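You operate a simulated robot arm through the tools that you are given. There is no shell and no other tool. Be economical: measure what you need, move in short steps, check, and stop when the job is done.

You are at the controls of a simulated robot arm. One attempt, no reset.

JOB
Warm the milk on MAX and fill the white mug to its line.
Fine: cream jug on the hot tray till the lamp is green; white and red button dark after; jug back on the hot tray. Set down upright: cream jug.

Only the result counts: the job must be done as asked and must still hold three seconds after the hand-in. Knocking over, shifting, dropping, spilling or breaking anything else fails it.

ROBOT AND FRAMES
A 6-joint arm with a two-finger parallel gripper, fixed in place. Base frame: the origin is at the foot of the arm, x ahead of it, y to its left, z up; the work surface is at about z = 900. Lengths are in mm, angles in rad, forces in N, time in s.
With the tool pointing down near the work surface it reaches from about 460 to 880 mm from the base axis. Its first joint turns from -2.007 to 2.007 rad. Payload 4.2 kg.
The TCP is the grasp point between the finger pads, 23 mm short of the fingertips. In the tool frame z runs along the fingers and y along their closing line. The gripper opens to 94 mm. The fingers are 38 mm wide and 10 mm thick; the gripper's body (54 by 96 mm) begins 39 mm behind the TCP.
Orientation is that of the tool frame in the base frame, as a unit quaternion [w, x, y, z]. With the fingers straight down and closing along the base's y, the tool's x points along the base's -x, its y along +y and its z along -z.

CONTROLS
- The arm moves only by the tool jog_arm. Its argument "commands" is a list of rows, each a list of 6 numbers: the shift along the base's x, y, z in mm, then the turn, a rotation vector about the base's x, y, z in degrees. In form: [[x, y, z, ax, ay, az], ...]. A call has 1 to 8 rows; each row shifts and turns the commanded pose from where the row before left it. "jaw" is the finger opening in mm, from 0 to 94, set as the call begins (left out, the last holds). Each row takes 0.2 s and may step no farther than 50 mm and 0.15 rad from the row before; otherwise, or with a gripper value out of range, the whole call is refused. A pose out of reach is approached as far as the arm can. The call stops where the force on the tool passes 40 N (or 10 N more than at its start, if that is more) or the arm is blocked; 0.2 s more then pass. Each finger travels about 108 mm/s and halts on what it meets, pressing with about 22 N; the grip force reading is that of the motor and also rises with nothing between the fingers. The clock runs only during rows and for 0.2 s after the last one: add rows that do not move to give the fingers time. It gives the time, the measured TCP pose, the force on the tool (base axes), the opening and the grip force at its end, in the units of the frame above (readings bear some noise), with the torque about the TCP (base axes, N m) and any sound that the robot's microphone picked up.
- Cameras (640 x 400 px; columns grow to the right, rows downward): "scene" is fixed at [226, 483.2, 1673.2]; the picture's right is [-0.79, -0.61, 0.00], its down [-0.39, 0.51, -0.77] and it looks along [0.47, -0.61, -0.64] (base axes); focal length 321 px, centre (320, 200). "wrist" rides on the gripper at [86, 16, -74] in the tool frame; the picture's right is [-0.18, 0.98, 0.00], its down [-0.58, -0.11, -0.81] and it looks along [-0.79, -0.15, 0.59] (tool axes); focal length 243 px, centre (320, 200). There is no depth. A picture from a camera that has moved, and an enlarged one, comes with that camera's place and axes in the base frame and with its lens. The place of the scene camera against the robot may be out by one fixed shift of up to 25 mm in any direction.
- get_image(camera): a new picture of that camera. No time passes.
- lift_body(by): slides the trunk up (or, below 0, down) by that many mm; the arm rides with it, the base frame stays. It gives what a move gives, with no picture.
- zoom(camera, box): a new picture of the part [left, top, right, bottom] of that camera's present view, enlarged. No time passes.
- close_job(): hands the job in; it is judged then, once.

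Work in short steps. Places have to be worked out from the pictures, the camera data and where the tool is seen: move nearer, look again, correct. Check each grasp and each placing, and mend what went wrong. You have 120 turns and 64 pictures in all, those below and enlarged ones among them. Open the gripper and draw the arm clear of the work before you hand the job in, unless the task says otherwise; then end with one line.

The tools are called after "Request:" by a JSON object that holds its "api" and its "payload". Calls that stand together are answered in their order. jog_arm: Moves the arm, as the interface text tells. Its arguments: {"type":"object","properties":{"commands":{"type":"array","items":{"type":"array","items":{"type":"number"}}},"jaw":{"type":"number"}},"required":["commands"]} The other tools are called the same way: lift_body (by) slides the trunk up or down; get_image (camera) takes a picture; zoom (camera, box) takes an enlarged picture of a part of a camera's view; close_job () hands the job in.

At the start:

```text
clock: 0.0
ee_pos: [499.5, 53.4, 1333.2]
tool_rot: [0.0, -0.001, 1.0, 0.0]
contact_force: [0.0, -0.2, 0.0]
wrist_torque: [0.02, 0.0, -0.01]
opening: 94.1
grasp_force: 0.1
trunk travel left (down, up): [-825.0, 165.0]
```

scene: 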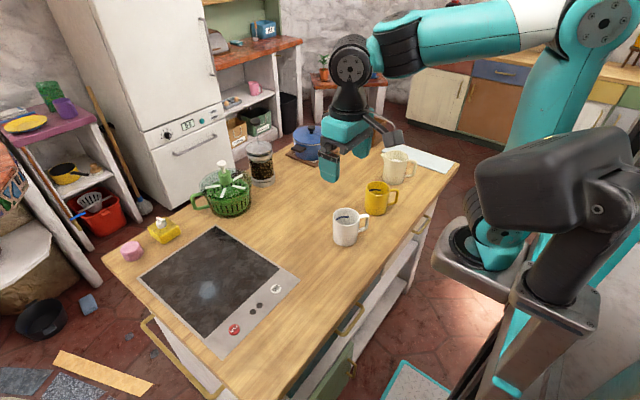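
wrist: 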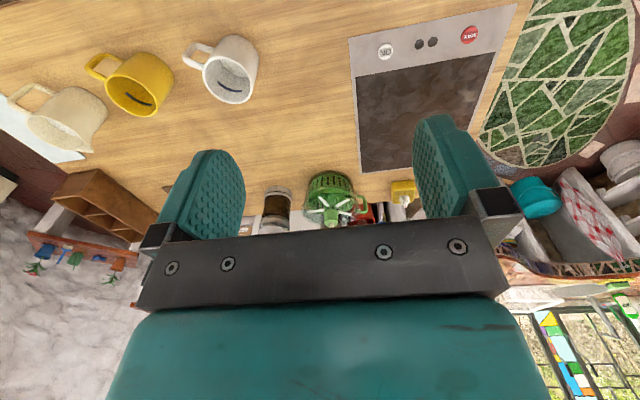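

The hot tray has a panel with a white and a red button and two lamps; the cream jug is at the far right. I'll zoom in on both to read the details.

Request:
{"api": "zoom", "payload": {"camera": "scene", "box": [200, 260, 320, 350]}}

Request:
{"api": "zoom", "payload": {"camera": "scene", "box": [310, 130, 450, 260]}}

Request:
{"api": "zoom", "payload": {"camera": "wrist", "box": [340, 0, 520, 100]}}

Request:
{"api": "zoom", "payload": {"camera": "wrist", "box": [0, 20, 270, 170]}}

```text
4.44 times, centred on (260, 305) of scene
camera zoom: at [226.0, 483.2, 1673.2], right [-0.79, -0.61, 0.0], down [-0.39, 0.51, -0.77], along [0.47, -0.61, -0.64], focal length 1425 px, centre (587, -267)
```

zoom: 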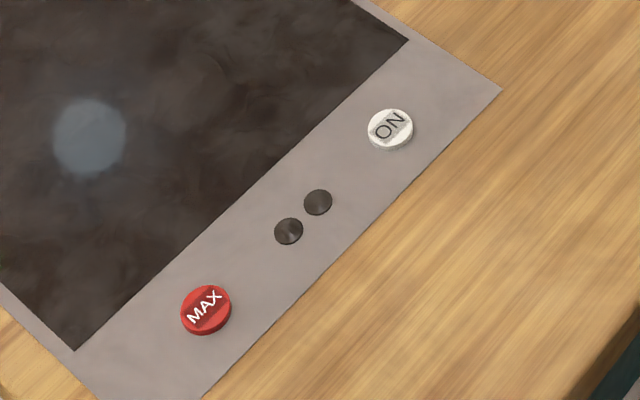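

```text
3.08 times, centred on (380, 195) of scene
camera zoom: at [226.0, 483.2, 1673.2], right [-0.79, -0.61, 0.0], down [-0.39, 0.51, -0.77], along [0.47, -0.61, -0.64], focal length 987 px, centre (135, 215)
```

zoom: 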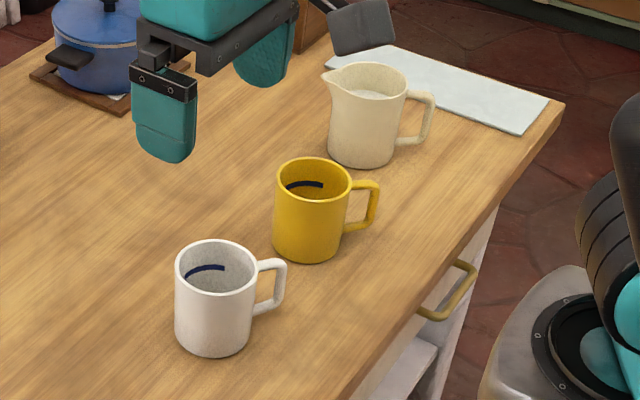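

```text
3.56 times, centred on (430, 50) of wrist
camera zoom: at [412.6, 69.8, 1407.6], right [0.18, 0.98, 0.0], down [0.58, -0.11, 0.81], along [0.79, -0.15, -0.59], focal length 863 px, centre (-71, 733)
```

zoom: 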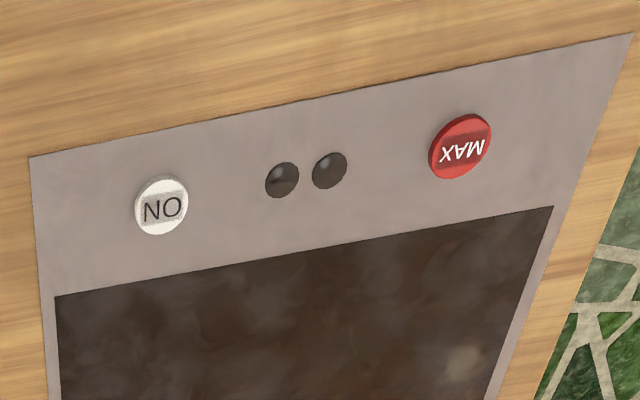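

```text
2.37 times, centred on (135, 95) of wrist
camera zoom: at [412.6, 69.8, 1407.6], right [0.18, 0.98, 0.0], down [0.58, -0.11, 0.81], along [0.79, -0.15, -0.59], focal length 575 px, centre (758, 449)
```

zoom: 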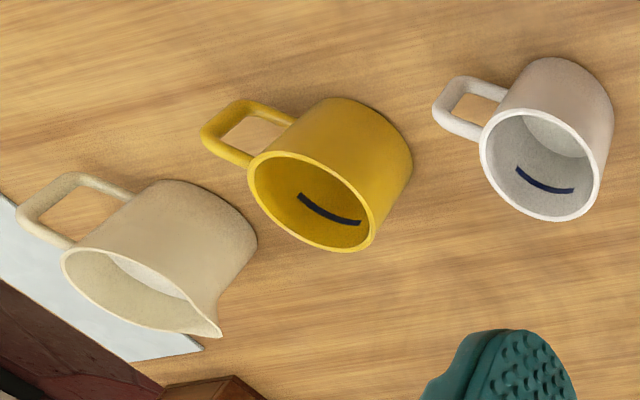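

Rough estimates from these views: white button near (636,155), red button near (636,302), jug near (638,-546), white mug near (605,-144). I'll swing the arm towards the jug, staying high, for a better look.

Request:
{"api": "jog_arm", "payload": {"commands": [[-2, -45, -5, 0, 0, -5], [-2, -45, -5, 0, 0, -5], [-2, -45, -5, 0, 0, -5], [-2, -45, -5, 0, 0, -5], [-2, -45, -5, 0, 0, -5], [-2, -45, -5, 0, 0, -5], [-2, -45, -5, 0, 0, -5], [-2, -45, -5, 0, 0, -5]]}}

Request:
{"api": "get_image", "payload": {"camera": "wrist"}}

```text
clock: 1.8
ee_pos: [483.0, -302.6, 1294.6]
tool_rot: [-0.001, 0.342, 0.94, 0.0]
contact_force: [-0.2, 0.3, 0.8]
wrist_torque: [-0.03, 0.01, -0.03]
opening: 93.8
grasp_force: 0.1
trunk travel left (down, up): [-825.0, 165.0]
```

```text
57 pictures are left
camera wrist: at [426.5, -235.6, 1367.5], right [0.77, 0.63, 0.0], down [0.38, -0.46, 0.81], along [0.51, -0.62, -0.59], focal length 243 px, centre (320, 200)
```

wrist: 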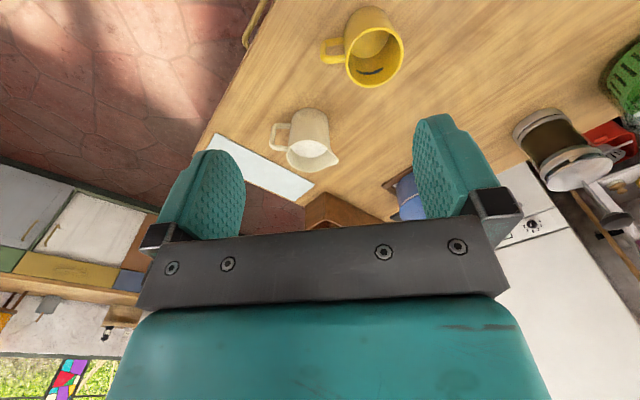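

Request:
{"api": "zoom", "payload": {"camera": "wrist", "box": [250, 80, 360, 190]}}

```text
3.64 times, centred on (305, 135) of wrist
camera zoom: at [426.5, -235.6, 1367.5], right [0.77, 0.63, 0.0], down [0.38, -0.46, 0.81], along [0.51, -0.62, -0.59], focal length 882 px, centre (374, 436)
```

zoom: 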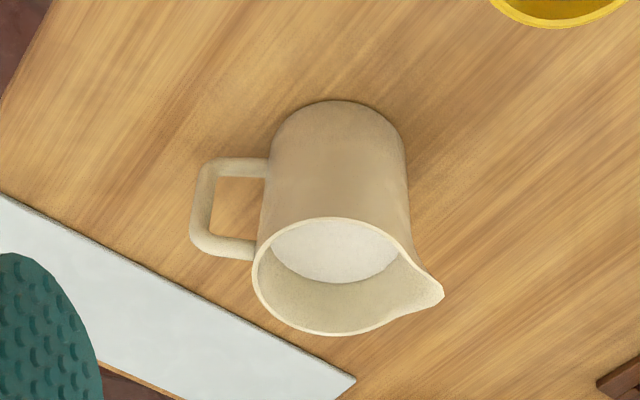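

The jug centre comes out near (625,-513), with a rim of about 87 mm and a height of about 107 mm. The spout points roughly along +35° and the handle is opposite. I'll move in nearer and turn so the fingers close across the spout axis.

Request:
{"api": "jog_arm", "payload": {"commands": [[14, -21, -15, 0, 0, 8], [14, -21, -15, 0, 0, 8], [14, -21, -15, 0, 0, 8], [14, -21, -15, 0, 0, 8], [14, -21, -15, 0, 0, 8], [14, -21, -15, 0, 0, 8], [14, -21, -15, 0, 0, 8], [14, -21, -15, 0, 0, 8]]}}

Request:
{"api": "get_image", "payload": {"camera": "wrist"}}

Request:
{"api": "get_image", "payload": {"camera": "scene"}}

```text
clock: 3.6
ee_pos: [594.1, -474.5, 1176.4]
tool_rot: [-0.001, -0.209, 0.978, 0.001]
contact_force: [-1.1, 1.3, 0.5]
wrist_torque: [-0.04, 0.0, -0.05]
opening: 94.1
grasp_force: 0.0
trunk travel left (down, up): [-825.0, 165.0]
```

```text
55 pictures are left
camera wrist: at [508.5, -494.1, 1249.7], right [-0.23, 0.97, 0.0], down [0.57, 0.14, 0.81], along [0.78, 0.19, -0.59], focal length 243 px, centre (320, 200)
```

wrist: 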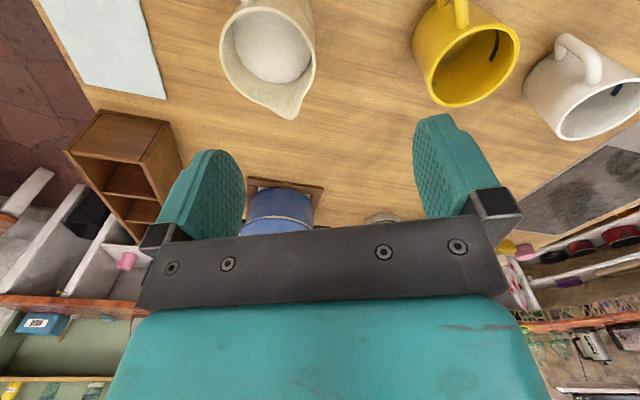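

```text
54 pictures are left
```

scene: 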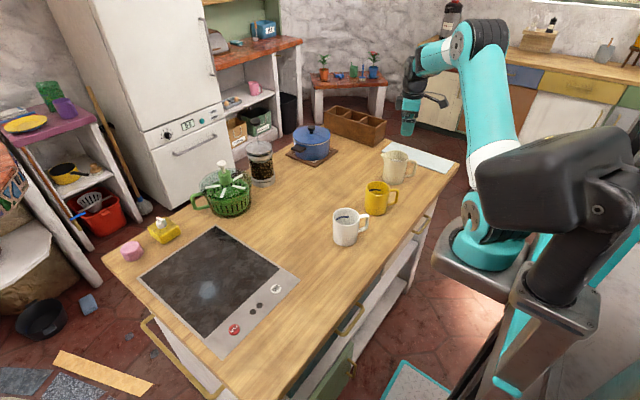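

The jug is almost directly below the camera, so I'll back off along the handle side to see the whole rim and handle in one view.

Request:
{"api": "jog_arm", "payload": {"commands": [[-21, -28, 8, 0, 0, 0], [-21, -28, 8, 0, 0, 0], [-21, -28, 8, 0, 0, 0]]}}

Request:
{"api": "zoom", "payload": {"camera": "wrist", "box": [200, 0, 440, 150]}}

```text
clock: 4.4
ee_pos: [532.7, -559.4, 1199.9]
tool_rot: [0.0, -0.208, 0.978, 0.001]
contact_force: [0.4, 1.6, 0.1]
wrist_torque: [-0.03, 0.01, 0.01]
opening: 94.1
grasp_force: 0.0
trunk travel left (down, up): [-825.0, 165.0]
```

```text
2.67 times, centred on (320, 75) of wrist
camera zoom: at [446.4, -578.6, 1272.7], right [-0.23, 0.97, 0.0], down [0.58, 0.14, 0.81], along [0.78, 0.19, -0.59], focal length 647 px, centre (320, 533)
```

zoom: 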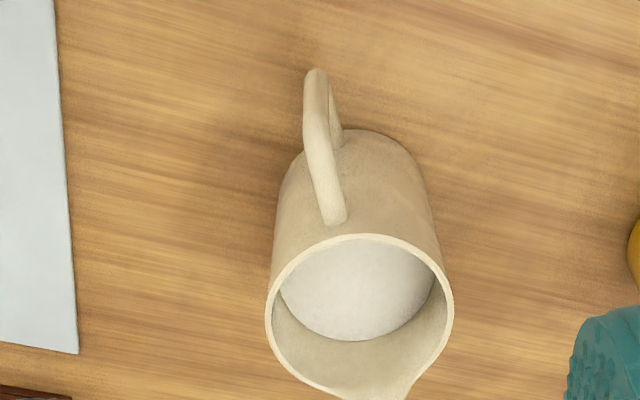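

The jug centre refines to about (623,-516), with the axis near 27°. I'll move above it with the fingertips still clear of the rim, then check centring in the wrist view.

Request:
{"api": "jog_arm", "payload": {"commands": [[30, 15, 0, 0, 0, 3], [30, 14, 0, 0, 0, 0], [30, 14, -20, 0, 0, 0], [0, 0, -40, 0, 0, 0], [0, 0, -40, 0, 0, 0], [0, 0, -40, 0, 0, 0], [0, 0, 0, 0, 0, 0]]}}

Request:
{"api": "get_image", "payload": {"camera": "wrist"}}

Request:
{"api": "zoom", "payload": {"camera": "scene", "box": [340, 100, 460, 200]}}

```text
clock: 6.0
ee_pos: [621.9, -516.9, 1058.7]
tool_rot: [0.0, -0.233, 0.972, 0.0]
contact_force: [0.2, 0.3, 0.0]
wrist_torque: [-0.05, 0.0, 0.01]
opening: 94.1
grasp_force: 0.1
trunk travel left (down, up): [-825.0, 165.0]
```

```text
52 pictures are left
camera wrist: at [537.3, -540.8, 1132.1], right [-0.28, 0.96, 0.0], down [0.57, 0.17, 0.81], along [0.77, 0.23, -0.59], focal length 243 px, centre (320, 200)
```

wrist: 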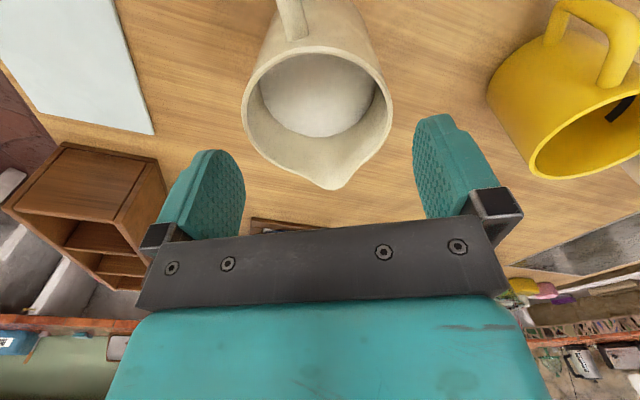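

```text
4.00 times, centred on (400, 150) of scene
camera zoom: at [226.0, 483.2, 1673.2], right [-0.79, -0.61, 0.0], down [-0.39, 0.51, -0.77], along [0.47, -0.61, -0.64], focal length 1282 px, centre (0, 400)
```

zoom: 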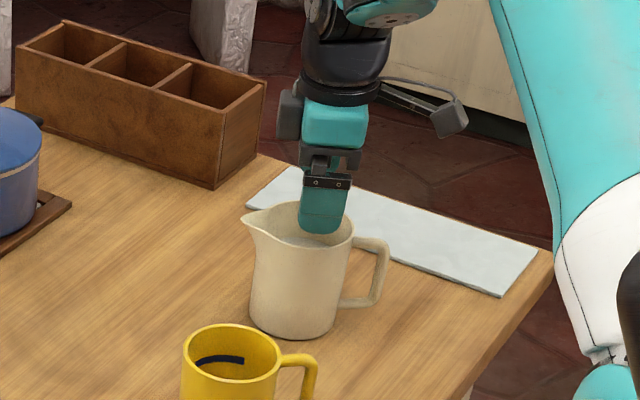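

The rim diameter decides whether a body grip fits in 94 mm, so I'll zoom in and measure it.

Request:
{"api": "zoom", "payload": {"camera": "wrist", "box": [160, 0, 480, 200]}}

```text
2.00 times, centred on (320, 100) of wrist
camera zoom: at [537.3, -540.8, 1132.1], right [-0.28, 0.96, 0.0], down [0.57, 0.17, 0.81], along [0.77, 0.23, -0.59], focal length 485 px, centre (320, 400)
```

zoom: 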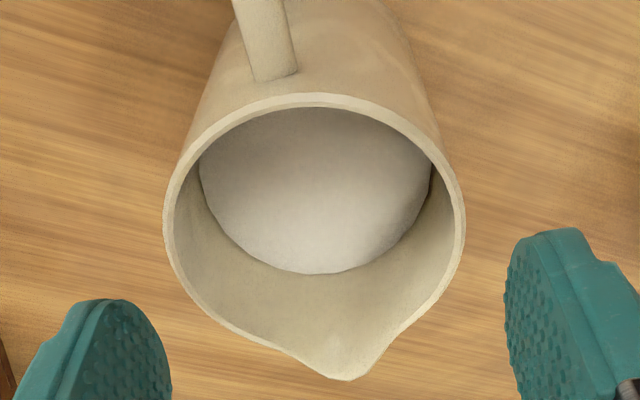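

Measured rim is about 90 mm across at z about 1006, centred near (627.7,-515.7). It fits, but with only about 2 mm to spare on each side. I'll correct the centring, come down until the tips are just above the rim, and look again.

Request:
{"api": "jog_arm", "payload": {"commands": [[5.7, 1.4, 0, 0, 0, 0], [0, 0, -15, 0, 0, 0], [0, 0, -8, 0, 0, 0], [0, 0, 0, 0, 0, 0]]}}

Request:
{"api": "zoom", "payload": {"camera": "wrist", "box": [160, 0, 480, 200]}}

```text
clock: 7.0
ee_pos: [627.5, -513.0, 1035.1]
tool_rot: [0.0, -0.233, 0.973, 0.001]
contact_force: [-0.2, 0.6, -0.1]
wrist_torque: [0.01, -0.03, -0.01]
opening: 94.2
grasp_force: 0.1
trunk travel left (down, up): [-825.0, 165.0]
```

```text
2.00 times, centred on (320, 100) of wrist
camera zoom: at [542.8, -538.8, 1108.6], right [-0.28, 0.96, 0.0], down [0.57, 0.17, 0.81], along [0.77, 0.23, -0.59], focal length 485 px, centre (320, 400)
```

zoom: 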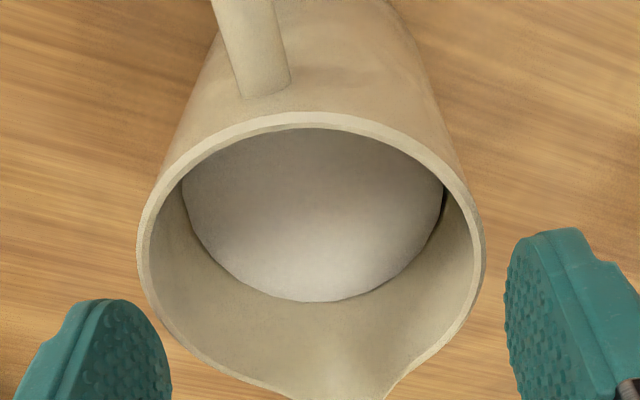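

The rim is about 2.3 mm off towards the camera-left finger, so I'll correct that. Then I'll ease down in small steps past the rim while watching the force.

Request:
{"api": "jog_arm", "payload": {"commands": [[1.9, -1.6, 0, 0, 0, 0], [0, 0, 0, 0, 0, 0]]}}

Request:
{"api": "zoom", "payload": {"camera": "wrist", "box": [160, 0, 480, 200]}}

Request:
{"api": "jog_arm", "payload": {"commands": [[0, 0, -4, 0, 0, 0], [0, 0, -3, 0, 0, 0], [0, 0, -3, 0, 0, 0]]}}

```text
clock: 7.6
ee_pos: [629.9, -516.0, 1035.7]
tool_rot: [0.0, -0.234, 0.972, 0.001]
contact_force: [0.9, 1.6, -0.3]
wrist_torque: [0.01, 0.03, 0.0]
opening: 93.9
grasp_force: 0.0
trunk travel left (down, up): [-825.0, 165.0]
```

```text
2.00 times, centred on (320, 100) of wrist
camera zoom: at [545.0, -540.6, 1108.8], right [-0.28, 0.96, 0.0], down [0.57, 0.17, 0.81], along [0.77, 0.23, -0.59], focal length 485 px, centre (320, 400)
```

zoom: 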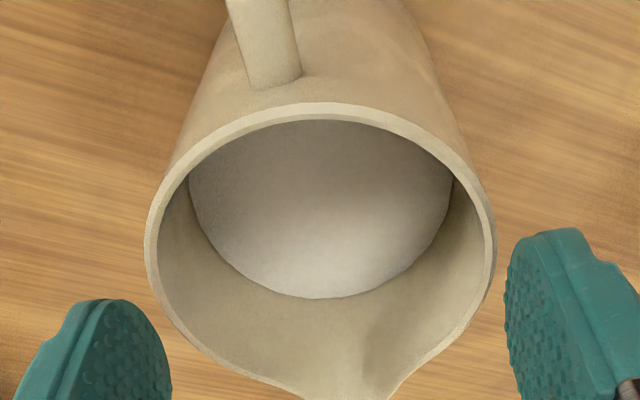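

```text
clock: 8.4
ee_pos: [630.8, -515.9, 1023.9]
tool_rot: [0.0, -0.233, 0.972, 0.0]
contact_force: [0.0, -1.0, -0.3]
wrist_torque: [-0.02, -0.02, -0.01]
opening: 94.2
grasp_force: 0.1
trunk travel left (down, up): [-825.0, 165.0]
```

The tips are just below rim height with no contact force. I'll keep going down to about z = 980.

Request:
{"api": "jog_arm", "payload": {"commands": [[0, 0, -4, 0, 0, 0], [0, 0, -4, 0, 0, 0], [0, 0, -4, 0, 0, 0], [0, 0, -4, 0, 0, 0]]}}

Request:
{"api": "zoom", "payload": {"camera": "scene", "box": [350, 110, 450, 200]}}

```text
clock: 9.4
ee_pos: [629.7, -514.4, 1009.0]
tool_rot: [0.0, -0.234, 0.972, 0.0]
contact_force: [0.0, 0.6, -0.5]
wrist_torque: [0.01, 0.01, 0.03]
opening: 94.0
grasp_force: 0.1
trunk travel left (down, up): [-825.0, 165.0]
```

```text
4.44 times, centred on (400, 155) of scene
camera zoom: at [226.0, 483.2, 1673.2], right [-0.79, -0.61, 0.0], down [-0.39, 0.51, -0.77], along [0.47, -0.61, -0.64], focal length 1425 px, centre (-36, 400)
```

zoom: 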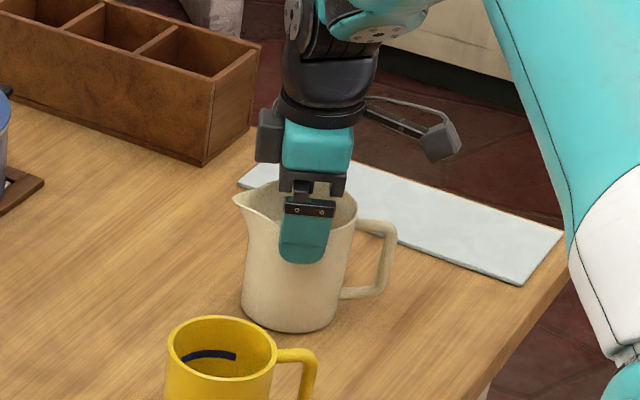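

The near finger is cleanly outside the wall and there's still no contact. I'll go down the rest of the way and then close.

Request:
{"api": "jog_arm", "payload": {"commands": [[0, 0, -6, 0, 0, 0], [0, 0, -6, 0, 0, 0], [0, 0, -6, 0, 0, 0], [0, 0, -6, 0, 0, 0], [0, 0, -4, 0, 0, 0]]}}

Request:
{"api": "jog_arm", "payload": {"commands": [[0, 0, 0, 0, 0, 0], [0, 0, 0, 0, 0, 0], [0, 0, 0, 0, 0, 0]], "jaw": 70}}

```text
clock: 10.6
ee_pos: [630.2, -515.6, 981.7]
tool_rot: [0.0, -0.233, 0.972, 0.0]
contact_force: [0.7, 0.1, 0.3]
wrist_torque: [-0.03, -0.01, 0.01]
opening: 94.2
grasp_force: 0.1
trunk travel left (down, up): [-825.0, 165.0]
```

```text
clock: 11.4
ee_pos: [630.0, -515.4, 981.4]
tool_rot: [0.0, -0.234, 0.972, 0.0]
contact_force: [0.0, 0.1, 0.8]
wrist_torque: [-0.18, -0.03, -0.03]
opening: 93.2
grasp_force: 21.4
trunk travel left (down, up): [-825.0, 165.0]
```

It's gripped at 93 mm with 21 N. I'll lift slowly and check the hold.

Request:
{"api": "jog_arm", "payload": {"commands": [[0, 0, 5, 0, 0, 0], [0, 0, 10, 0, 0, 0], [0, 0, 15, 0, 0, 0], [0, 0, 20, 0, 0, 0], [0, 0, 0, 0, 0, 0]]}}

Request:
{"api": "zoom", "payload": {"camera": "scene", "box": [340, 90, 460, 190]}}

```text
clock: 12.6
ee_pos: [631.3, -515.1, 1031.1]
tool_rot: [0.0, -0.233, 0.972, 0.0]
contact_force: [0.0, 0.0, -5.0]
wrist_torque: [0.02, -0.03, 0.01]
opening: 93.2
grasp_force: 21.7
trunk travel left (down, up): [-825.0, 165.0]
```

```text
4.00 times, centred on (400, 140) of scene
camera zoom: at [226.0, 483.2, 1673.2], right [-0.79, -0.61, 0.0], down [-0.39, 0.51, -0.77], along [0.47, -0.61, -0.64], focal length 1282 px, centre (0, 440)
```

zoom: 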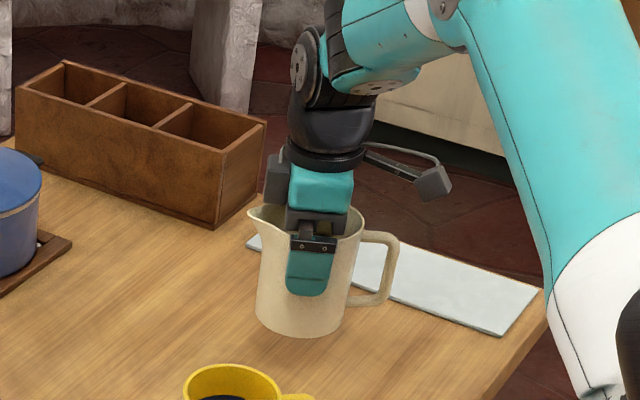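

The jug is lifted, upright, and weighs about 5 N. I'll raise it further and carry it towards the tray, turning the spout towards +y on the way.

Request:
{"api": "jog_arm", "payload": {"commands": [[0, 0, 30, 0, 0, 0], [2, 10, 40, 0, 0, 4], [8, 25, 20, 0, 0, 7], [8, 35, 0, 0, 0, 7], [8, 38, 0, 0, 0, 7], [8, 38, 0, 0, 0, 7], [8, 38, 0, 0, 0, 7], [8, 38, 0, 0, 0, 7]]}}

Request:
{"api": "jog_arm", "payload": {"commands": [[8, 38, 0, 0, 0, 7], [8, 38, 0, 0, 0, 7], [8, 38, 0, 0, 0, 3], [8, 38, 0, 0, 0, 0], [8, 38, 0, 0, 0, 0], [8, 38, 0, 0, 0, 0], [8, 38, 0, 0, 0, 0], [8, 38, 0, 0, 0, 0]]}}

Request:
{"api": "jog_arm", "payload": {"commands": [[8, 38, 0, 0, 0, 0], [8, 38, 0, 0, 0, 0], [8, 35, 0, 0, 0, 0], [0, 20, 0, 0, 0, 0], [0, 0, 0, 0, 0, 0]]}}

Request:
{"api": "get_image", "payload": {"camera": "scene"}}

Request:
{"api": "get_image", "payload": {"camera": "wrist"}}

```text
clock: 14.4
ee_pos: [681.5, -294.2, 1120.9]
tool_rot: [-0.001, -0.595, 0.803, 0.0]
contact_force: [0.6, -1.0, -5.0]
wrist_torque: [0.08, -0.01, -0.01]
opening: 93.5
grasp_force: 21.8
trunk travel left (down, up): [-825.0, 165.0]
```

```text
clock: 16.2
ee_pos: [745.3, 10.5, 1120.2]
tool_rot: [0.0, 0.707, -0.707, 0.001]
contact_force: [-0.7, -0.5, -5.7]
wrist_torque: [0.06, 0.0, 0.0]
opening: 93.0
grasp_force: 22.0
trunk travel left (down, up): [-825.0, 165.0]
```

```text
clock: 17.4
ee_pos: [768.4, 142.6, 1122.1]
tool_rot: [0.0, 0.707, -0.707, 0.0]
contact_force: [-0.1, 0.0, -4.9]
wrist_torque: [0.08, -0.02, 0.02]
opening: 93.3
grasp_force: 21.9
trunk travel left (down, up): [-825.0, 165.0]
```

```text
45 pictures are left
```

scene: 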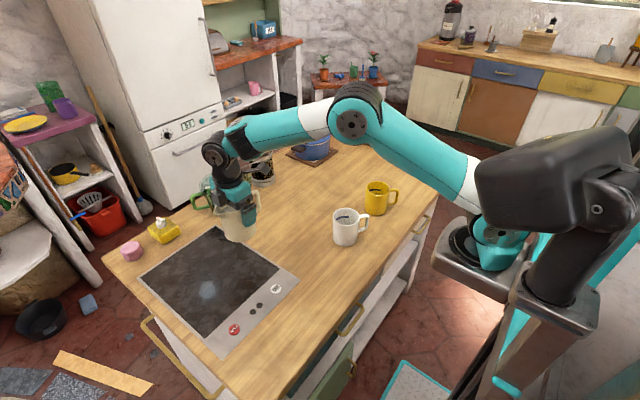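

```text
44 pictures are left
camera wrist: at [751.5, 56.2, 1194.8], right [-0.98, 0.18, 0.0], down [0.11, 0.58, 0.81], along [0.15, 0.79, -0.59], focal length 243 px, centre (320, 200)
```

wrist: 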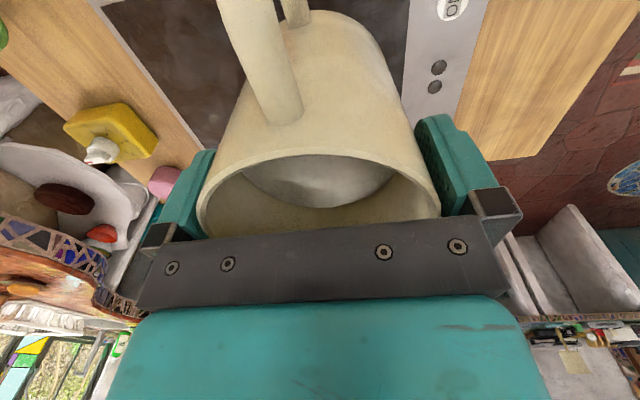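

The jug is held well, and the ON button rechecks near (641,157). The plate spans about x 685–970 and y 90–363, so I'll centre over (770,215), lower to just above it, then feel for contact.

Request:
{"api": "jog_arm", "payload": {"commands": [[1, 36, 0, 0, 0, 0], [1, 36, 0, 0, 0, 0], [0, 0, -35, 0, 0, 0], [0, 0, -35, 0, 0, 0], [0, 0, -30, 0, 0, 0], [0, 0, -20, 0, 0, 0], [0, 0, 0, 0, 0, 0]]}}

Request:
{"api": "jog_arm", "payload": {"commands": [[0, 0, -3, 0, 0, 0], [0, 0, -3, 0, 0, 0], [0, 0, -3, 0, 0, 0]]}}

Request:
{"api": "get_image", "payload": {"camera": "scene"}}

```text
clock: 19.0
ee_pos: [770.8, 213.2, 1001.8]
tool_rot: [0.001, 0.707, -0.707, 0.0]
contact_force: [0.1, 0.0, -4.2]
wrist_torque: [0.04, -0.03, 0.02]
opening: 93.5
grasp_force: 21.6
trunk travel left (down, up): [-825.0, 165.0]
```

```text
clock: 19.8
ee_pos: [768.6, 214.0, 992.3]
tool_rot: [-0.001, 0.707, -0.707, 0.0]
contact_force: [-0.4, -0.2, -5.3]
wrist_torque: [0.06, -0.02, 0.02]
opening: 93.4
grasp_force: 22.2
trunk travel left (down, up): [-825.0, 165.0]
```

```text
43 pictures are left
```

scene: 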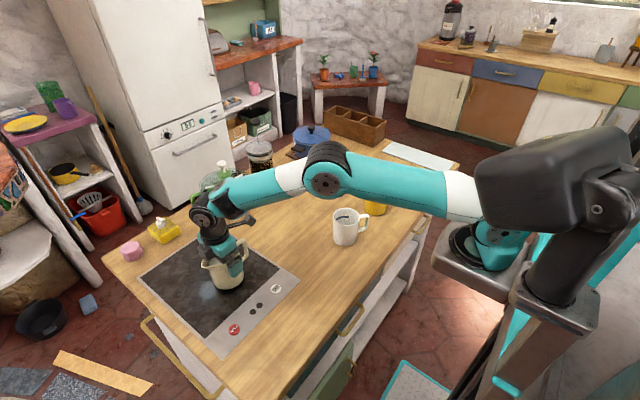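

The jug is just above the plate. I'll lower in 2 mm steps until the weight comes off.

Request:
{"api": "jog_arm", "payload": {"commands": [[0, 0, -2, 0, 0, 0], [0, 0, 0, 0, 0, 0]]}}

Request:
{"api": "jog_arm", "payload": {"commands": [[0, 0, -2, 0, 0, 0], [0, 0, 0, 0, 0, 0]]}}

Request:
{"api": "jog_arm", "payload": {"commands": [[0, 0, -2, 0, 0, 0], [0, 0, 0, 0, 0, 0]]}}

```text
clock: 20.4
ee_pos: [769.2, 213.8, 990.3]
tool_rot: [0.0, -0.707, 0.707, 0.0]
contact_force: [-0.2, -0.1, -5.0]
wrist_torque: [0.06, 0.01, -0.03]
opening: 93.4
grasp_force: 21.4
trunk travel left (down, up): [-825.0, 165.0]
```

```text
clock: 21.0
ee_pos: [769.5, 213.7, 989.2]
tool_rot: [0.001, 0.708, -0.707, 0.0]
contact_force: [-1.0, 1.0, -4.8]
wrist_torque: [0.06, -0.02, 0.0]
opening: 93.4
grasp_force: 21.9
trunk travel left (down, up): [-825.0, 165.0]
```

```text
clock: 21.6
ee_pos: [769.7, 213.8, 986.8]
tool_rot: [0.001, -0.707, 0.707, 0.0]
contact_force: [-0.5, 0.4, -4.9]
wrist_torque: [0.08, 0.0, 0.01]
opening: 93.3
grasp_force: 22.2
trunk travel left (down, up): [-825.0, 165.0]
```

No contact yet, so I'll carry on down by small steps.

Request:
{"api": "jog_arm", "payload": {"commands": [[0, 0, -2, 0, 0, 0], [0, 0, 0, 0, 0, 0]]}}

Request:
{"api": "jog_arm", "payload": {"commands": [[0, 0, -1.5, 0, 0, 0], [0, 0, 0, 0, 0, 0]]}}

```text
clock: 22.2
ee_pos: [771.0, 214.3, 984.3]
tool_rot: [0.0, 0.707, -0.707, 0.0]
contact_force: [-0.7, 0.1, -5.5]
wrist_torque: [0.08, -0.01, 0.01]
opening: 93.1
grasp_force: 22.2
trunk travel left (down, up): [-825.0, 165.0]
```

```text
clock: 22.8
ee_pos: [769.9, 214.7, 984.2]
tool_rot: [0.0, 0.708, -0.707, 0.0]
contact_force: [-0.2, -0.3, -5.8]
wrist_torque: [0.02, -0.02, 0.02]
opening: 93.1
grasp_force: 21.8
trunk travel left (down, up): [-825.0, 165.0]
```

Request:
{"api": "jog_arm", "payload": {"commands": [[0, 0, -1.5, 0, 0, 0], [0, 0, 0, 0, 0, 0]]}}

Request:
{"api": "jog_arm", "payload": {"commands": [[0, 0, -1.5, 0, 0, 0], [0, 0, 0, 0, 0, 0]]}}

```text
clock: 23.4
ee_pos: [770.2, 214.8, 982.4]
tool_rot: [0.0, 0.707, -0.707, -0.001]
contact_force: [0.2, -0.9, -3.7]
wrist_torque: [-0.03, -0.02, 0.01]
opening: 93.1
grasp_force: 22.0
trunk travel left (down, up): [-825.0, 165.0]
```

```text
clock: 24.0
ee_pos: [769.2, 214.0, 981.6]
tool_rot: [0.001, -0.707, 0.707, 0.0]
contact_force: [-0.4, -1.7, 9.9]
wrist_torque: [-0.47, 0.3, -0.02]
opening: 93.2
grasp_force: 22.2
trunk travel left (down, up): [-825.0, 165.0]
```

It's seated: +10 N at z about 981.6. I'll open fully, let it settle, and rise slowly, checking for drag.

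Request:
{"api": "jog_arm", "payload": {"commands": [[0, 0, 0.8, 0, 0, 0], [0, 0, 0, 0, 0, 0], [0, 0, 0, 0, 0, 0]], "jaw": 94}}

Request:
{"api": "jog_arm", "payload": {"commands": [[0, 0, 4, 0, 0, 0], [0, 0, 4, 0, 0, 0], [0, 0, 0, 0, 0, 0]]}}

Request:
{"api": "get_image", "payload": {"camera": "wrist"}}

```text
clock: 24.8
ee_pos: [768.6, 213.6, 980.6]
tool_rot: [0.0, 0.707, -0.707, 0.0]
contact_force: [1.4, 0.1, -1.2]
wrist_torque: [0.0, 0.07, 0.04]
opening: 94.1
grasp_force: 0.1
trunk travel left (down, up): [-825.0, 165.0]
```

```text
clock: 25.6
ee_pos: [769.7, 214.7, 986.3]
tool_rot: [0.0, -0.707, 0.707, 0.0]
contact_force: [0.2, -0.1, -0.5]
wrist_torque: [-0.01, 0.0, -0.03]
opening: 93.9
grasp_force: 0.0
trunk travel left (down, up): [-825.0, 165.0]
```

```text
42 pictures are left
camera wrist: at [752.9, 127.3, 1061.6], right [-0.98, 0.18, 0.0], down [0.11, 0.58, 0.81], along [0.15, 0.79, -0.59], focal length 243 px, centre (320, 200)
```

wrist: 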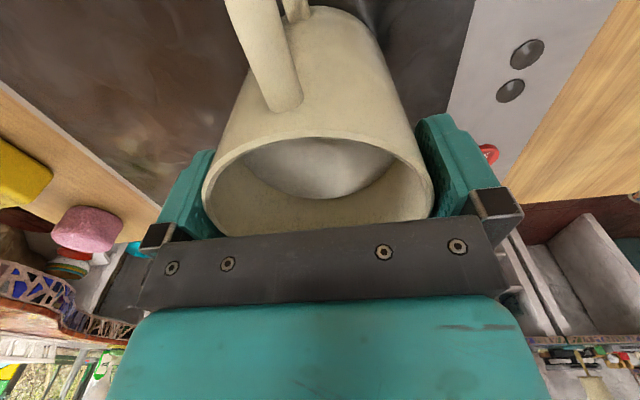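

Released with no drag. I'll go straight up to clear the jug, remembering the grasp pose (769.5, 214.3, about 981.5).

Request:
{"api": "jog_arm", "payload": {"commands": [[0, 0, 8, 0, 0, 0], [0, 0, 10, 0, 0, 0], [0, 0, 12, 0, 0, 0], [0, 0, 20, 0, 0, 0], [0, 0, 30, 0, 0, 0], [0, 0, 34, 0, 0, 0]]}}

Request:
{"api": "get_image", "payload": {"camera": "scene"}}

```text
clock: 27.0
ee_pos: [770.1, 213.7, 1104.4]
tool_rot: [0.0, -0.707, 0.707, 0.001]
contact_force: [0.6, -0.2, -0.8]
wrist_torque: [0.01, 0.0, 0.01]
opening: 93.9
grasp_force: 0.0
trunk travel left (down, up): [-825.0, 165.0]
```

```text
41 pictures are left
```

scene: 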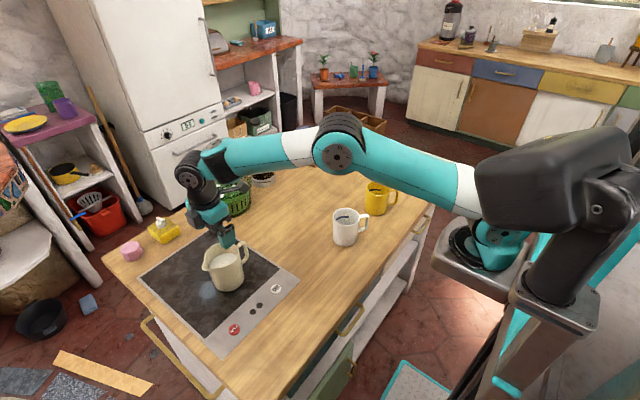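

The jug stands on the plate. Now I'll close the fingers and move over the ON button at about (639,156), staying above jug height first.

Request:
{"api": "jog_arm", "payload": {"commands": [[-44, -19, 0, 0, 0, 0], [-44, -19, 0, 0, 0, 0], [-43, -20, 0, 0, 0, 0], [0, 0, -40, 0, 0, 0], [0, 0, -40, 0, 0, 0], [0, 0, -40, 0, 0, 0], [0, 0, 0, 0, 0, 0]], "jaw": 0}}

Request:
{"api": "get_image", "payload": {"camera": "wrist"}}

Request:
{"api": "zoom", "payload": {"camera": "scene", "box": [180, 220, 320, 340]}}

```text
clock: 28.6
ee_pos: [637.5, 153.9, 984.4]
tool_rot: [0.0, -0.707, 0.707, 0.0]
contact_force: [-0.3, 1.1, 0.0]
wrist_torque: [-0.02, 0.0, 0.05]
opening: 0.0
grasp_force: 22.2
trunk travel left (down, up): [-825.0, 165.0]
```

```text
40 pictures are left
camera wrist: at [620.9, 68.3, 1057.2], right [-0.98, 0.18, 0.0], down [0.11, 0.58, 0.81], along [0.15, 0.79, -0.59], focal length 243 px, centre (320, 200)
```

wrist: 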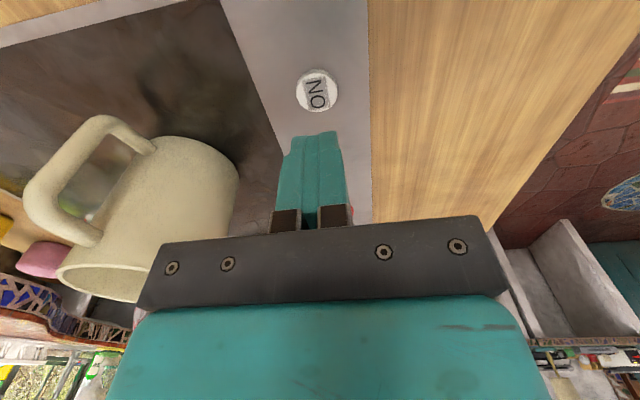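

```text
3.33 times, centred on (250, 280) of scene
camera zoom: at [226.0, 483.2, 1673.2], right [-0.79, -0.61, 0.0], down [-0.39, 0.51, -0.77], along [0.47, -0.61, -0.64], focal length 1069 px, centre (553, -67)
```

zoom: 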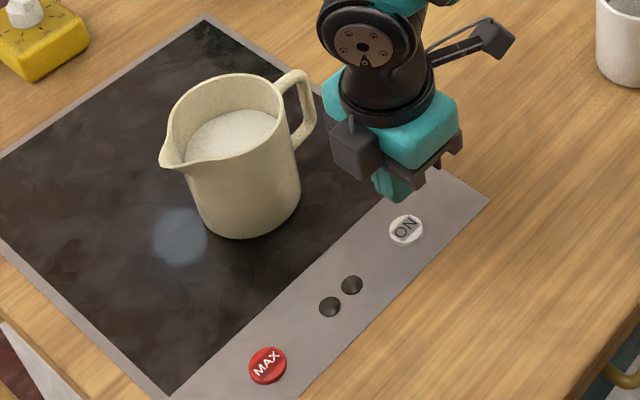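

The ON button sits at about (638.4,150). I'll shift −4 in y and come down, then press in small steps.

Request:
{"api": "jog_arm", "payload": {"commands": [[1, -4, 0, 0, 0, 0], [0, 0, -25, 0, 0, 0], [0, 0, -15, 0, 0, 0], [0, 0, -4, 0, 0, 0], [0, 0, -4, 0, 0, 0]]}}

Request:
{"api": "jog_arm", "payload": {"commands": [[0, 0, -3, 0, 0, 0], [0, 0, 0, 0, 0, 0]]}}

Request:
{"api": "jog_arm", "payload": {"commands": [[0, 0, -3, 0, 0, 0], [0, 0, 0, 0, 0, 0]]}}

```text
clock: 29.8
ee_pos: [639.5, 150.3, 935.2]
tool_rot: [0.0, 0.707, -0.707, 0.0]
contact_force: [-1.0, 0.0, 0.1]
wrist_torque: [0.01, 0.03, 0.03]
opening: 0.0
grasp_force: 22.1
trunk travel left (down, up): [-825.0, 165.0]
```

```text
clock: 30.4
ee_pos: [640.0, 150.4, 932.3]
tool_rot: [0.0, -0.707, 0.707, 0.0]
contact_force: [0.3, 0.9, 0.3]
wrist_torque: [0.01, 0.0, -0.01]
opening: 0.0
grasp_force: 22.0
trunk travel left (down, up): [-825.0, 165.0]
```

```text
clock: 31.0
ee_pos: [640.0, 151.5, 930.4]
tool_rot: [0.0, -0.707, 0.707, 0.0]
contact_force: [-1.0, -0.6, -0.5]
wrist_torque: [-0.01, 0.03, 0.0]
opening: 0.0
grasp_force: 22.1
trunk travel left (down, up): [-825.0, 165.0]
```

Tips are at about z 907 with no contact yet. I'll continue down in 2 mm steps.

Request:
{"api": "jog_arm", "payload": {"commands": [[0, 0, -2, 0, 0, 0], [0, 0, 0, 0, 0, 0]]}}

Request:
{"api": "jog_arm", "payload": {"commands": [[0, 0, -1.5, 0, 0, 0], [0, 0, 0, 0, 0, 0]]}}

Request:
{"api": "zoom", "payload": {"camera": "scene", "box": [180, 220, 320, 340]}}

```text
clock: 31.6
ee_pos: [641.4, 151.0, 926.8]
tool_rot: [0.0, 0.708, -0.707, 0.0]
contact_force: [0.3, -1.0, 1.2]
wrist_torque: [0.02, 0.01, 0.01]
opening: 0.0
grasp_force: 22.3
trunk travel left (down, up): [-825.0, 165.0]
heard: click
```

```text
clock: 32.2
ee_pos: [639.5, 150.8, 925.9]
tool_rot: [0.001, 0.708, -0.707, 0.0]
contact_force: [-0.2, -1.3, 1.8]
wrist_torque: [-0.07, -0.03, -0.02]
opening: 0.0
grasp_force: 22.0
trunk travel left (down, up): [-825.0, 165.0]
```

```text
3.33 times, centred on (250, 280) of scene
camera zoom: at [226.0, 483.2, 1673.2], right [-0.79, -0.61, 0.0], down [-0.39, 0.51, -0.77], along [0.47, -0.61, -0.64], focal length 1069 px, centre (553, -67)
```

zoom: 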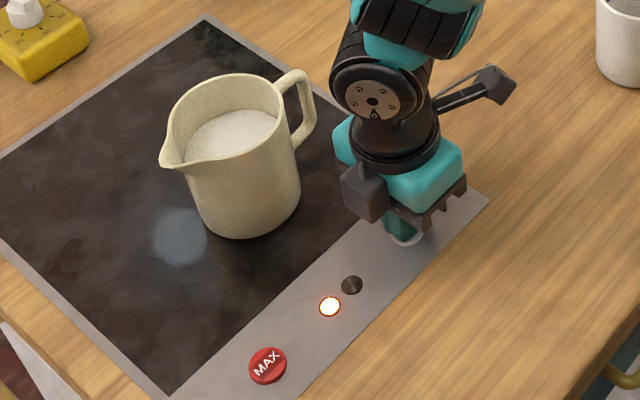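

I heard a click and the heating lamp is lit. I'll rise and move over the red MAX button at about (638,298).

Request:
{"api": "jog_arm", "payload": {"commands": [[0, 0, 30, 0, 0, 0], [0, 0, 35, 0, 0, 0], [0, 45, 0, 0, 0, 0], [0, 45, 0, 0, 0, 0], [0, 45, 0, 0, 0, 0], [0, 0, 0, 0, 0, 0]]}}

Request:
{"api": "get_image", "payload": {"camera": "wrist"}}

Request:
{"api": "zoom", "payload": {"camera": "scene", "box": [180, 220, 320, 340]}}

```text
clock: 33.6
ee_pos: [640.5, 285.9, 990.0]
tool_rot: [-0.001, 0.707, -0.707, 0.0]
contact_force: [-0.3, -0.3, 0.2]
wrist_torque: [0.0, 0.04, 0.01]
opening: 0.1
grasp_force: 22.4
trunk travel left (down, up): [-825.0, 165.0]
```

```text
37 pictures are left
camera wrist: at [623.6, 199.3, 1063.3], right [-0.98, 0.18, 0.0], down [0.11, 0.58, 0.81], along [0.15, 0.79, -0.59], focal length 243 px, centre (320, 200)
```

wrist: 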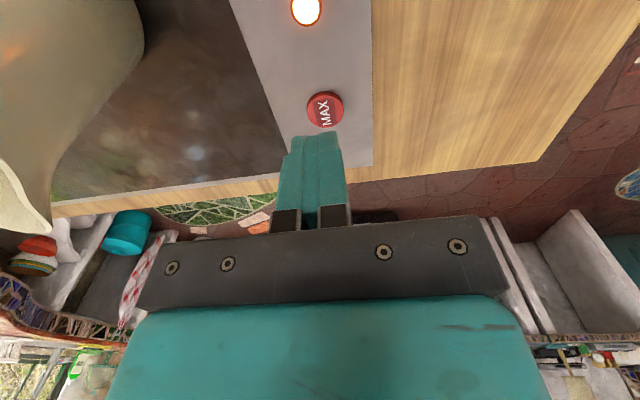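

```text
3.33 times, centred on (250, 280) of scene
camera zoom: at [226.0, 483.2, 1673.2], right [-0.79, -0.61, 0.0], down [-0.39, 0.51, -0.77], along [0.47, -0.61, -0.64], focal length 1069 px, centre (553, -67)
```

zoom: 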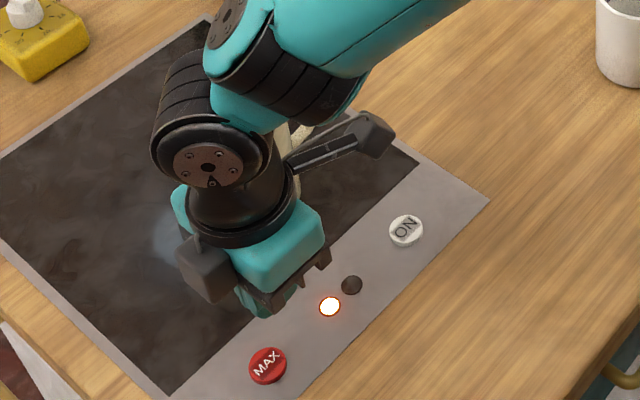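

MAX is at about (639.5,301.5), so I'll shift +15 in y and press until it clicks.

Request:
{"api": "jog_arm", "payload": {"commands": [[-0.5, 15.5, 0, 0, 0, 0], [0, 0, -30, 0, 0, 0], [0, 0, -25, 0, 0, 0], [0, 0, -5, 0, 0, 0], [0, 0, 0, 0, 0, 0]]}}

Request:
{"api": "jog_arm", "payload": {"commands": [[0, 0, -2, 0, 0, 0], [0, 0, 0, 0, 0, 0]]}}

Request:
{"api": "zoom", "payload": {"camera": "scene", "box": [180, 220, 320, 340]}}

```text
clock: 34.8
ee_pos: [638.8, 301.7, 930.3]
tool_rot: [0.001, -0.707, 0.707, 0.0]
contact_force: [-0.2, 0.9, 0.1]
wrist_torque: [-0.03, 0.04, -0.01]
opening: 0.0
grasp_force: 22.0
trunk travel left (down, up): [-825.0, 165.0]
```

```text
clock: 35.4
ee_pos: [639.7, 302.3, 928.4]
tool_rot: [0.0, 0.707, -0.707, 0.0]
contact_force: [-0.7, 0.4, 0.8]
wrist_torque: [0.01, -0.03, -0.05]
opening: 0.0
grasp_force: 22.1
trunk travel left (down, up): [-825.0, 165.0]
```

```text
3.33 times, centred on (250, 280) of scene
camera zoom: at [226.0, 483.2, 1673.2], right [-0.79, -0.61, 0.0], down [-0.39, 0.51, -0.77], along [0.47, -0.61, -0.64], focal length 1069 px, centre (553, -67)
```

zoom: 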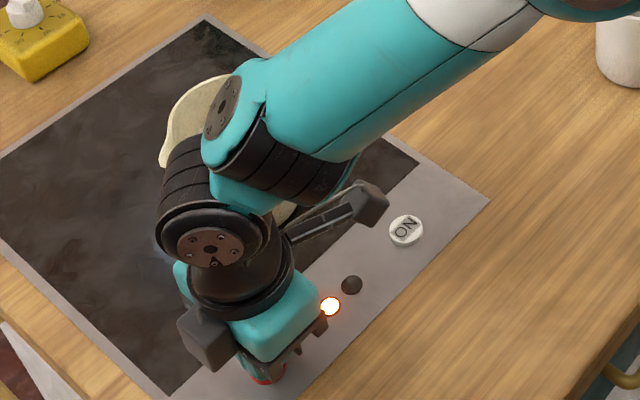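

No click yet, so I'll press 1.5 mm deeper.

Request:
{"api": "jog_arm", "payload": {"commands": [[0, 0, -1.5, 0, 0, 0], [0, 0, 0, 0, 0, 0]]}}

```text
clock: 36.0
ee_pos: [638.3, 301.2, 927.4]
tool_rot: [0.0, 0.708, -0.707, 0.0]
contact_force: [0.4, 0.1, 2.1]
wrist_torque: [0.02, -0.03, -0.03]
opening: 0.1
grasp_force: 22.0
trunk travel left (down, up): [-825.0, 165.0]
heard: click
```

MAX clicked. I'll rise off it and look at the panel.

Request:
{"api": "jog_arm", "payload": {"commands": [[0, 0, 30, 0, 0, 0], [0, 0, 35, 0, 0, 0], [-30, -40, 40, 0, 0, 0], [-40, -30, 20, 0, 0, 0]]}}

Request:
{"api": "zoom", "payload": {"camera": "scene", "box": [180, 220, 320, 340]}}

```text
refused: row 3 steps farther than a row can; nothing moved
```

```text
3.33 times, centred on (250, 280) of scene
camera zoom: at [226.0, 483.2, 1673.2], right [-0.79, -0.61, 0.0], down [-0.39, 0.51, -0.77], along [0.47, -0.61, -0.64], focal length 1069 px, centre (553, -67)
```

zoom: 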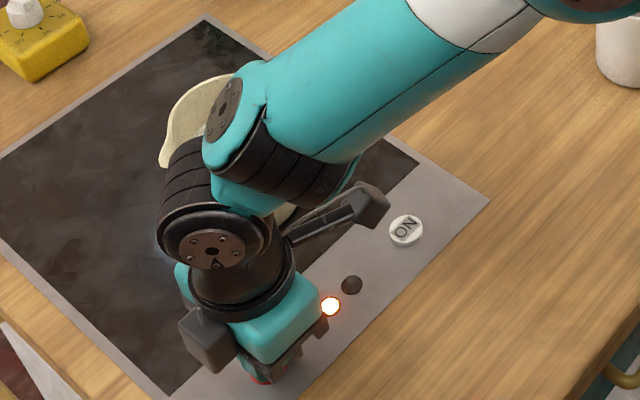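

One row was too long and the call was refused, so I'll raise with shorter rows.

Request:
{"api": "jog_arm", "payload": {"commands": [[0, 0, 30, 0, 0, 0], [0, 0, 35, 0, 0, 0], [-20, -30, 20, 0, 0, 0], [-20, -30, 20, 0, 0, 0]]}}

Request:
{"api": "zoom", "payload": {"camera": "scene", "box": [180, 220, 320, 340]}}

```text
clock: 37.0
ee_pos: [600.2, 243.8, 1031.6]
tool_rot: [0.0, -0.707, 0.707, 0.0]
contact_force: [1.2, 0.5, 0.5]
wrist_torque: [-0.01, 0.03, 0.01]
opening: 0.3
grasp_force: 22.0
trunk travel left (down, up): [-825.0, 165.0]
```

```text
3.33 times, centred on (250, 280) of scene
camera zoom: at [226.0, 483.2, 1673.2], right [-0.79, -0.61, 0.0], down [-0.39, 0.51, -0.77], along [0.47, -0.61, -0.64], focal length 1069 px, centre (553, -67)
```

zoom: 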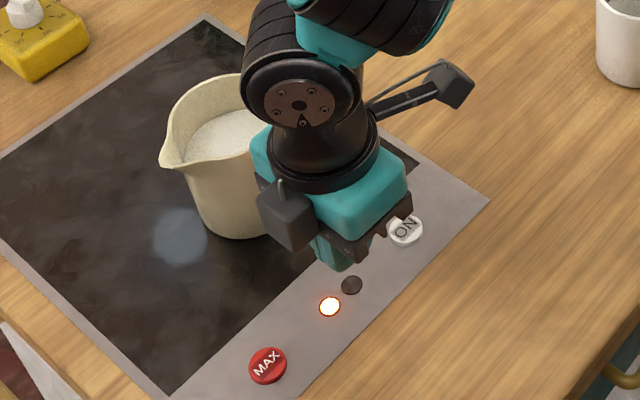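

The lamp is still in its heating colour. While it warms, I'll move to the pouring area to locate the white mug and test the tilt with empty fingers.

Request:
{"api": "jog_arm", "payload": {"commands": [[0, -40, 25, 0, 0, 0], [0, -40, 25, 0, 0, 0], [0, -45, 15, 0, 0, 0], [0, -45, 15, 0, 0, 0], [0, -45, 15, 0, 0, 0], [0, -45, 15, 0, 0, 0], [0, -45, 15, 0, 0, 0], [0, -45, 15, 0, 0, 0]]}}

Request:
{"api": "jog_arm", "payload": {"commands": [[0, -45, 0, 0, 0, 0], [0, -45, 0, 0, 0, 0], [0, -20, 0, 0, 0, 0], [0, 0, 0, 0, 0, 0]]}}

Request:
{"api": "get_image", "payload": {"camera": "wrist"}}

Request:
{"api": "get_image", "payload": {"camera": "scene"}}

```text
clock: 38.8
ee_pos: [601.1, -110.4, 1172.6]
tool_rot: [0.0, 0.707, -0.707, 0.0]
contact_force: [0.3, 0.6, -1.1]
wrist_torque: [-0.05, 0.05, 0.0]
opening: 0.0
grasp_force: 22.1
trunk travel left (down, up): [-825.0, 165.0]
```

```text
clock: 39.8
ee_pos: [600.5, -218.5, 1171.1]
tool_rot: [0.0, -0.707, 0.707, 0.0]
contact_force: [1.0, -0.9, 0.0]
wrist_torque: [0.0, 0.0, -0.05]
opening: 0.0
grasp_force: 22.4
trunk travel left (down, up): [-825.0, 165.0]
```

```text
32 pictures are left
camera wrist: at [583.8, -304.9, 1244.5], right [-0.98, 0.18, 0.0], down [0.11, 0.58, 0.81], along [0.15, 0.79, -0.59], focal length 243 px, centre (320, 200)
```

wrist: 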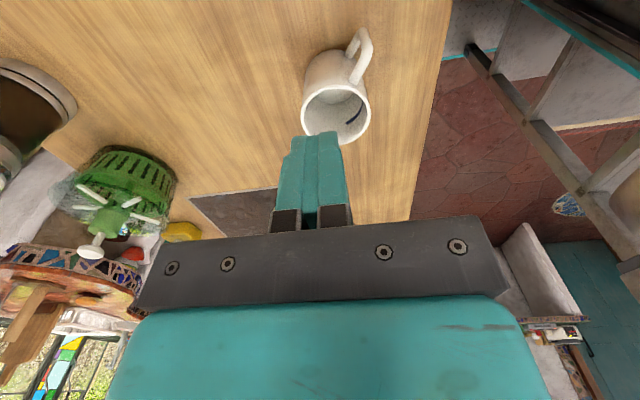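

```text
31 pictures are left
```

scene: 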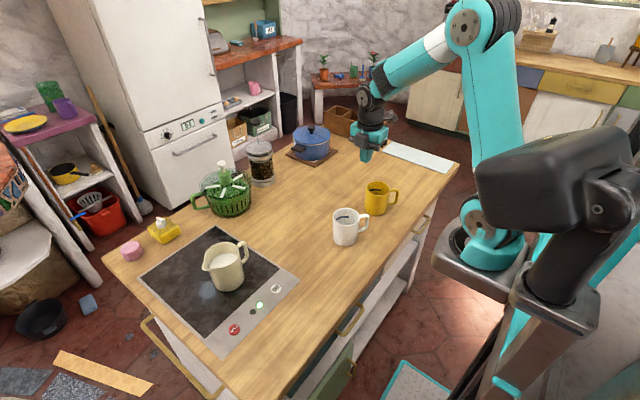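

The lamp has turned green already. From this view the white mug is at about (598,-128), radius about 40, rim about 995. I'll go straight back to switch MAX off, then ON.

Request:
{"api": "jog_arm", "payload": {"commands": [[3, 47, -10, 0, 0, 0], [3, 47, -10, 0, 0, 0], [3, 47, -10, 0, 0, 0], [3, 47, -10, 0, 0, 0], [3, 47, -10, 0, 0, 0], [3, 47, -10, 0, 0, 0], [3, 47, -10, 0, 0, 0], [3, 47, -10, 0, 0, 0]]}}

Request:
{"api": "jog_arm", "payload": {"commands": [[5, 46, -10, 0, 0, 0], [5, 46, -15, 0, 0, 0], [3, 46, -15, 0, 0, 0], [1.5, 6, -40, 0, 0, 0], [0, 0, -40, 0, 0, 0], [0, 0, -30, 0, 0, 0], [0, 0, -7, 0, 0, 0], [0, 0, 0, 0, 0, 0]]}}

```text
clock: 41.6
ee_pos: [625.0, 157.5, 1091.1]
tool_rot: [0.001, -0.707, 0.707, 0.001]
contact_force: [0.3, -0.9, 1.5]
wrist_torque: [0.02, 0.0, 0.0]
opening: 0.0
grasp_force: 22.1
trunk travel left (down, up): [-825.0, 165.0]
```

```text
clock: 43.4
ee_pos: [640.4, 301.7, 936.7]
tool_rot: [0.0, 0.707, -0.707, 0.001]
contact_force: [0.3, 0.5, -0.6]
wrist_torque: [0.01, 0.04, -0.02]
opening: 0.2
grasp_force: 22.1
trunk travel left (down, up): [-825.0, 165.0]
```

I'm over MAX. I'll press down in small steps until it clicks.

Request:
{"api": "jog_arm", "payload": {"commands": [[0, 0, -5, 0, 0, 0], [0, 0, -2, 0, 0, 0], [0, 0, 0, 0, 0, 0]]}}

Request:
{"api": "jog_arm", "payload": {"commands": [[0, 0, -2, 0, 0, 0], [0, 0, 0, 0, 0, 0]]}}

```text
clock: 44.2
ee_pos: [637.7, 301.9, 928.8]
tool_rot: [0.001, -0.707, 0.707, 0.0]
contact_force: [0.6, 0.1, 0.8]
wrist_torque: [-0.01, 0.02, -0.01]
opening: 0.0
grasp_force: 22.0
trunk travel left (down, up): [-825.0, 165.0]
```

```text
clock: 44.8
ee_pos: [638.6, 300.8, 925.9]
tool_rot: [0.0, 0.707, -0.707, 0.0]
contact_force: [0.0, 1.4, 2.5]
wrist_torque: [0.0, 0.0, 0.0]
opening: 0.0
grasp_force: 22.2
trunk travel left (down, up): [-825.0, 165.0]
heard: click
```

MAX clicked again. I'll rise and move over ON at (639,150.5).

Request:
{"api": "jog_arm", "payload": {"commands": [[0, 0, 30, 0, 0, 0], [0, 0, 30, 0, 0, 0], [0, -40, 0, 0, 0, 0], [0, -40, 0, 0, 0, 0], [0, -40, 0, 0, 0, 0], [0, -31, 0, 0, 0, 0], [0, 0, 0, 0, 0, 0]]}}

Request:
{"api": "zoom", "payload": {"camera": "scene", "box": [180, 220, 320, 340]}}

```text
clock: 46.4
ee_pos: [639.2, 150.1, 985.7]
tool_rot: [0.0, -0.707, 0.707, 0.001]
contact_force: [0.5, -0.3, 0.4]
wrist_torque: [-0.01, -0.01, 0.02]
opening: 0.2
grasp_force: 21.7
trunk travel left (down, up): [-825.0, 165.0]
```

```text
3.33 times, centred on (250, 280) of scene
camera zoom: at [226.0, 483.2, 1673.2], right [-0.79, -0.61, 0.0], down [-0.39, 0.51, -0.77], along [0.47, -0.61, -0.64], focal length 1069 px, centre (553, -67)
```

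zoom: 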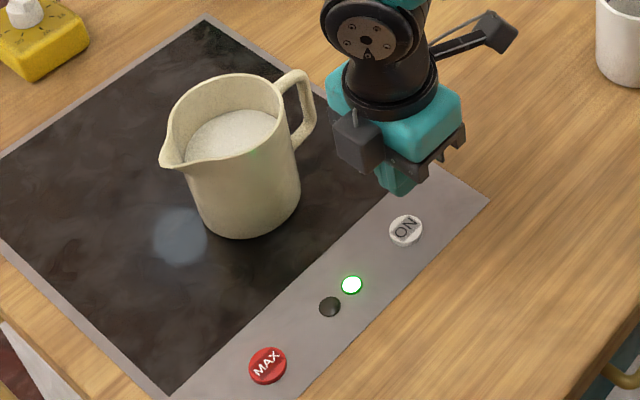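

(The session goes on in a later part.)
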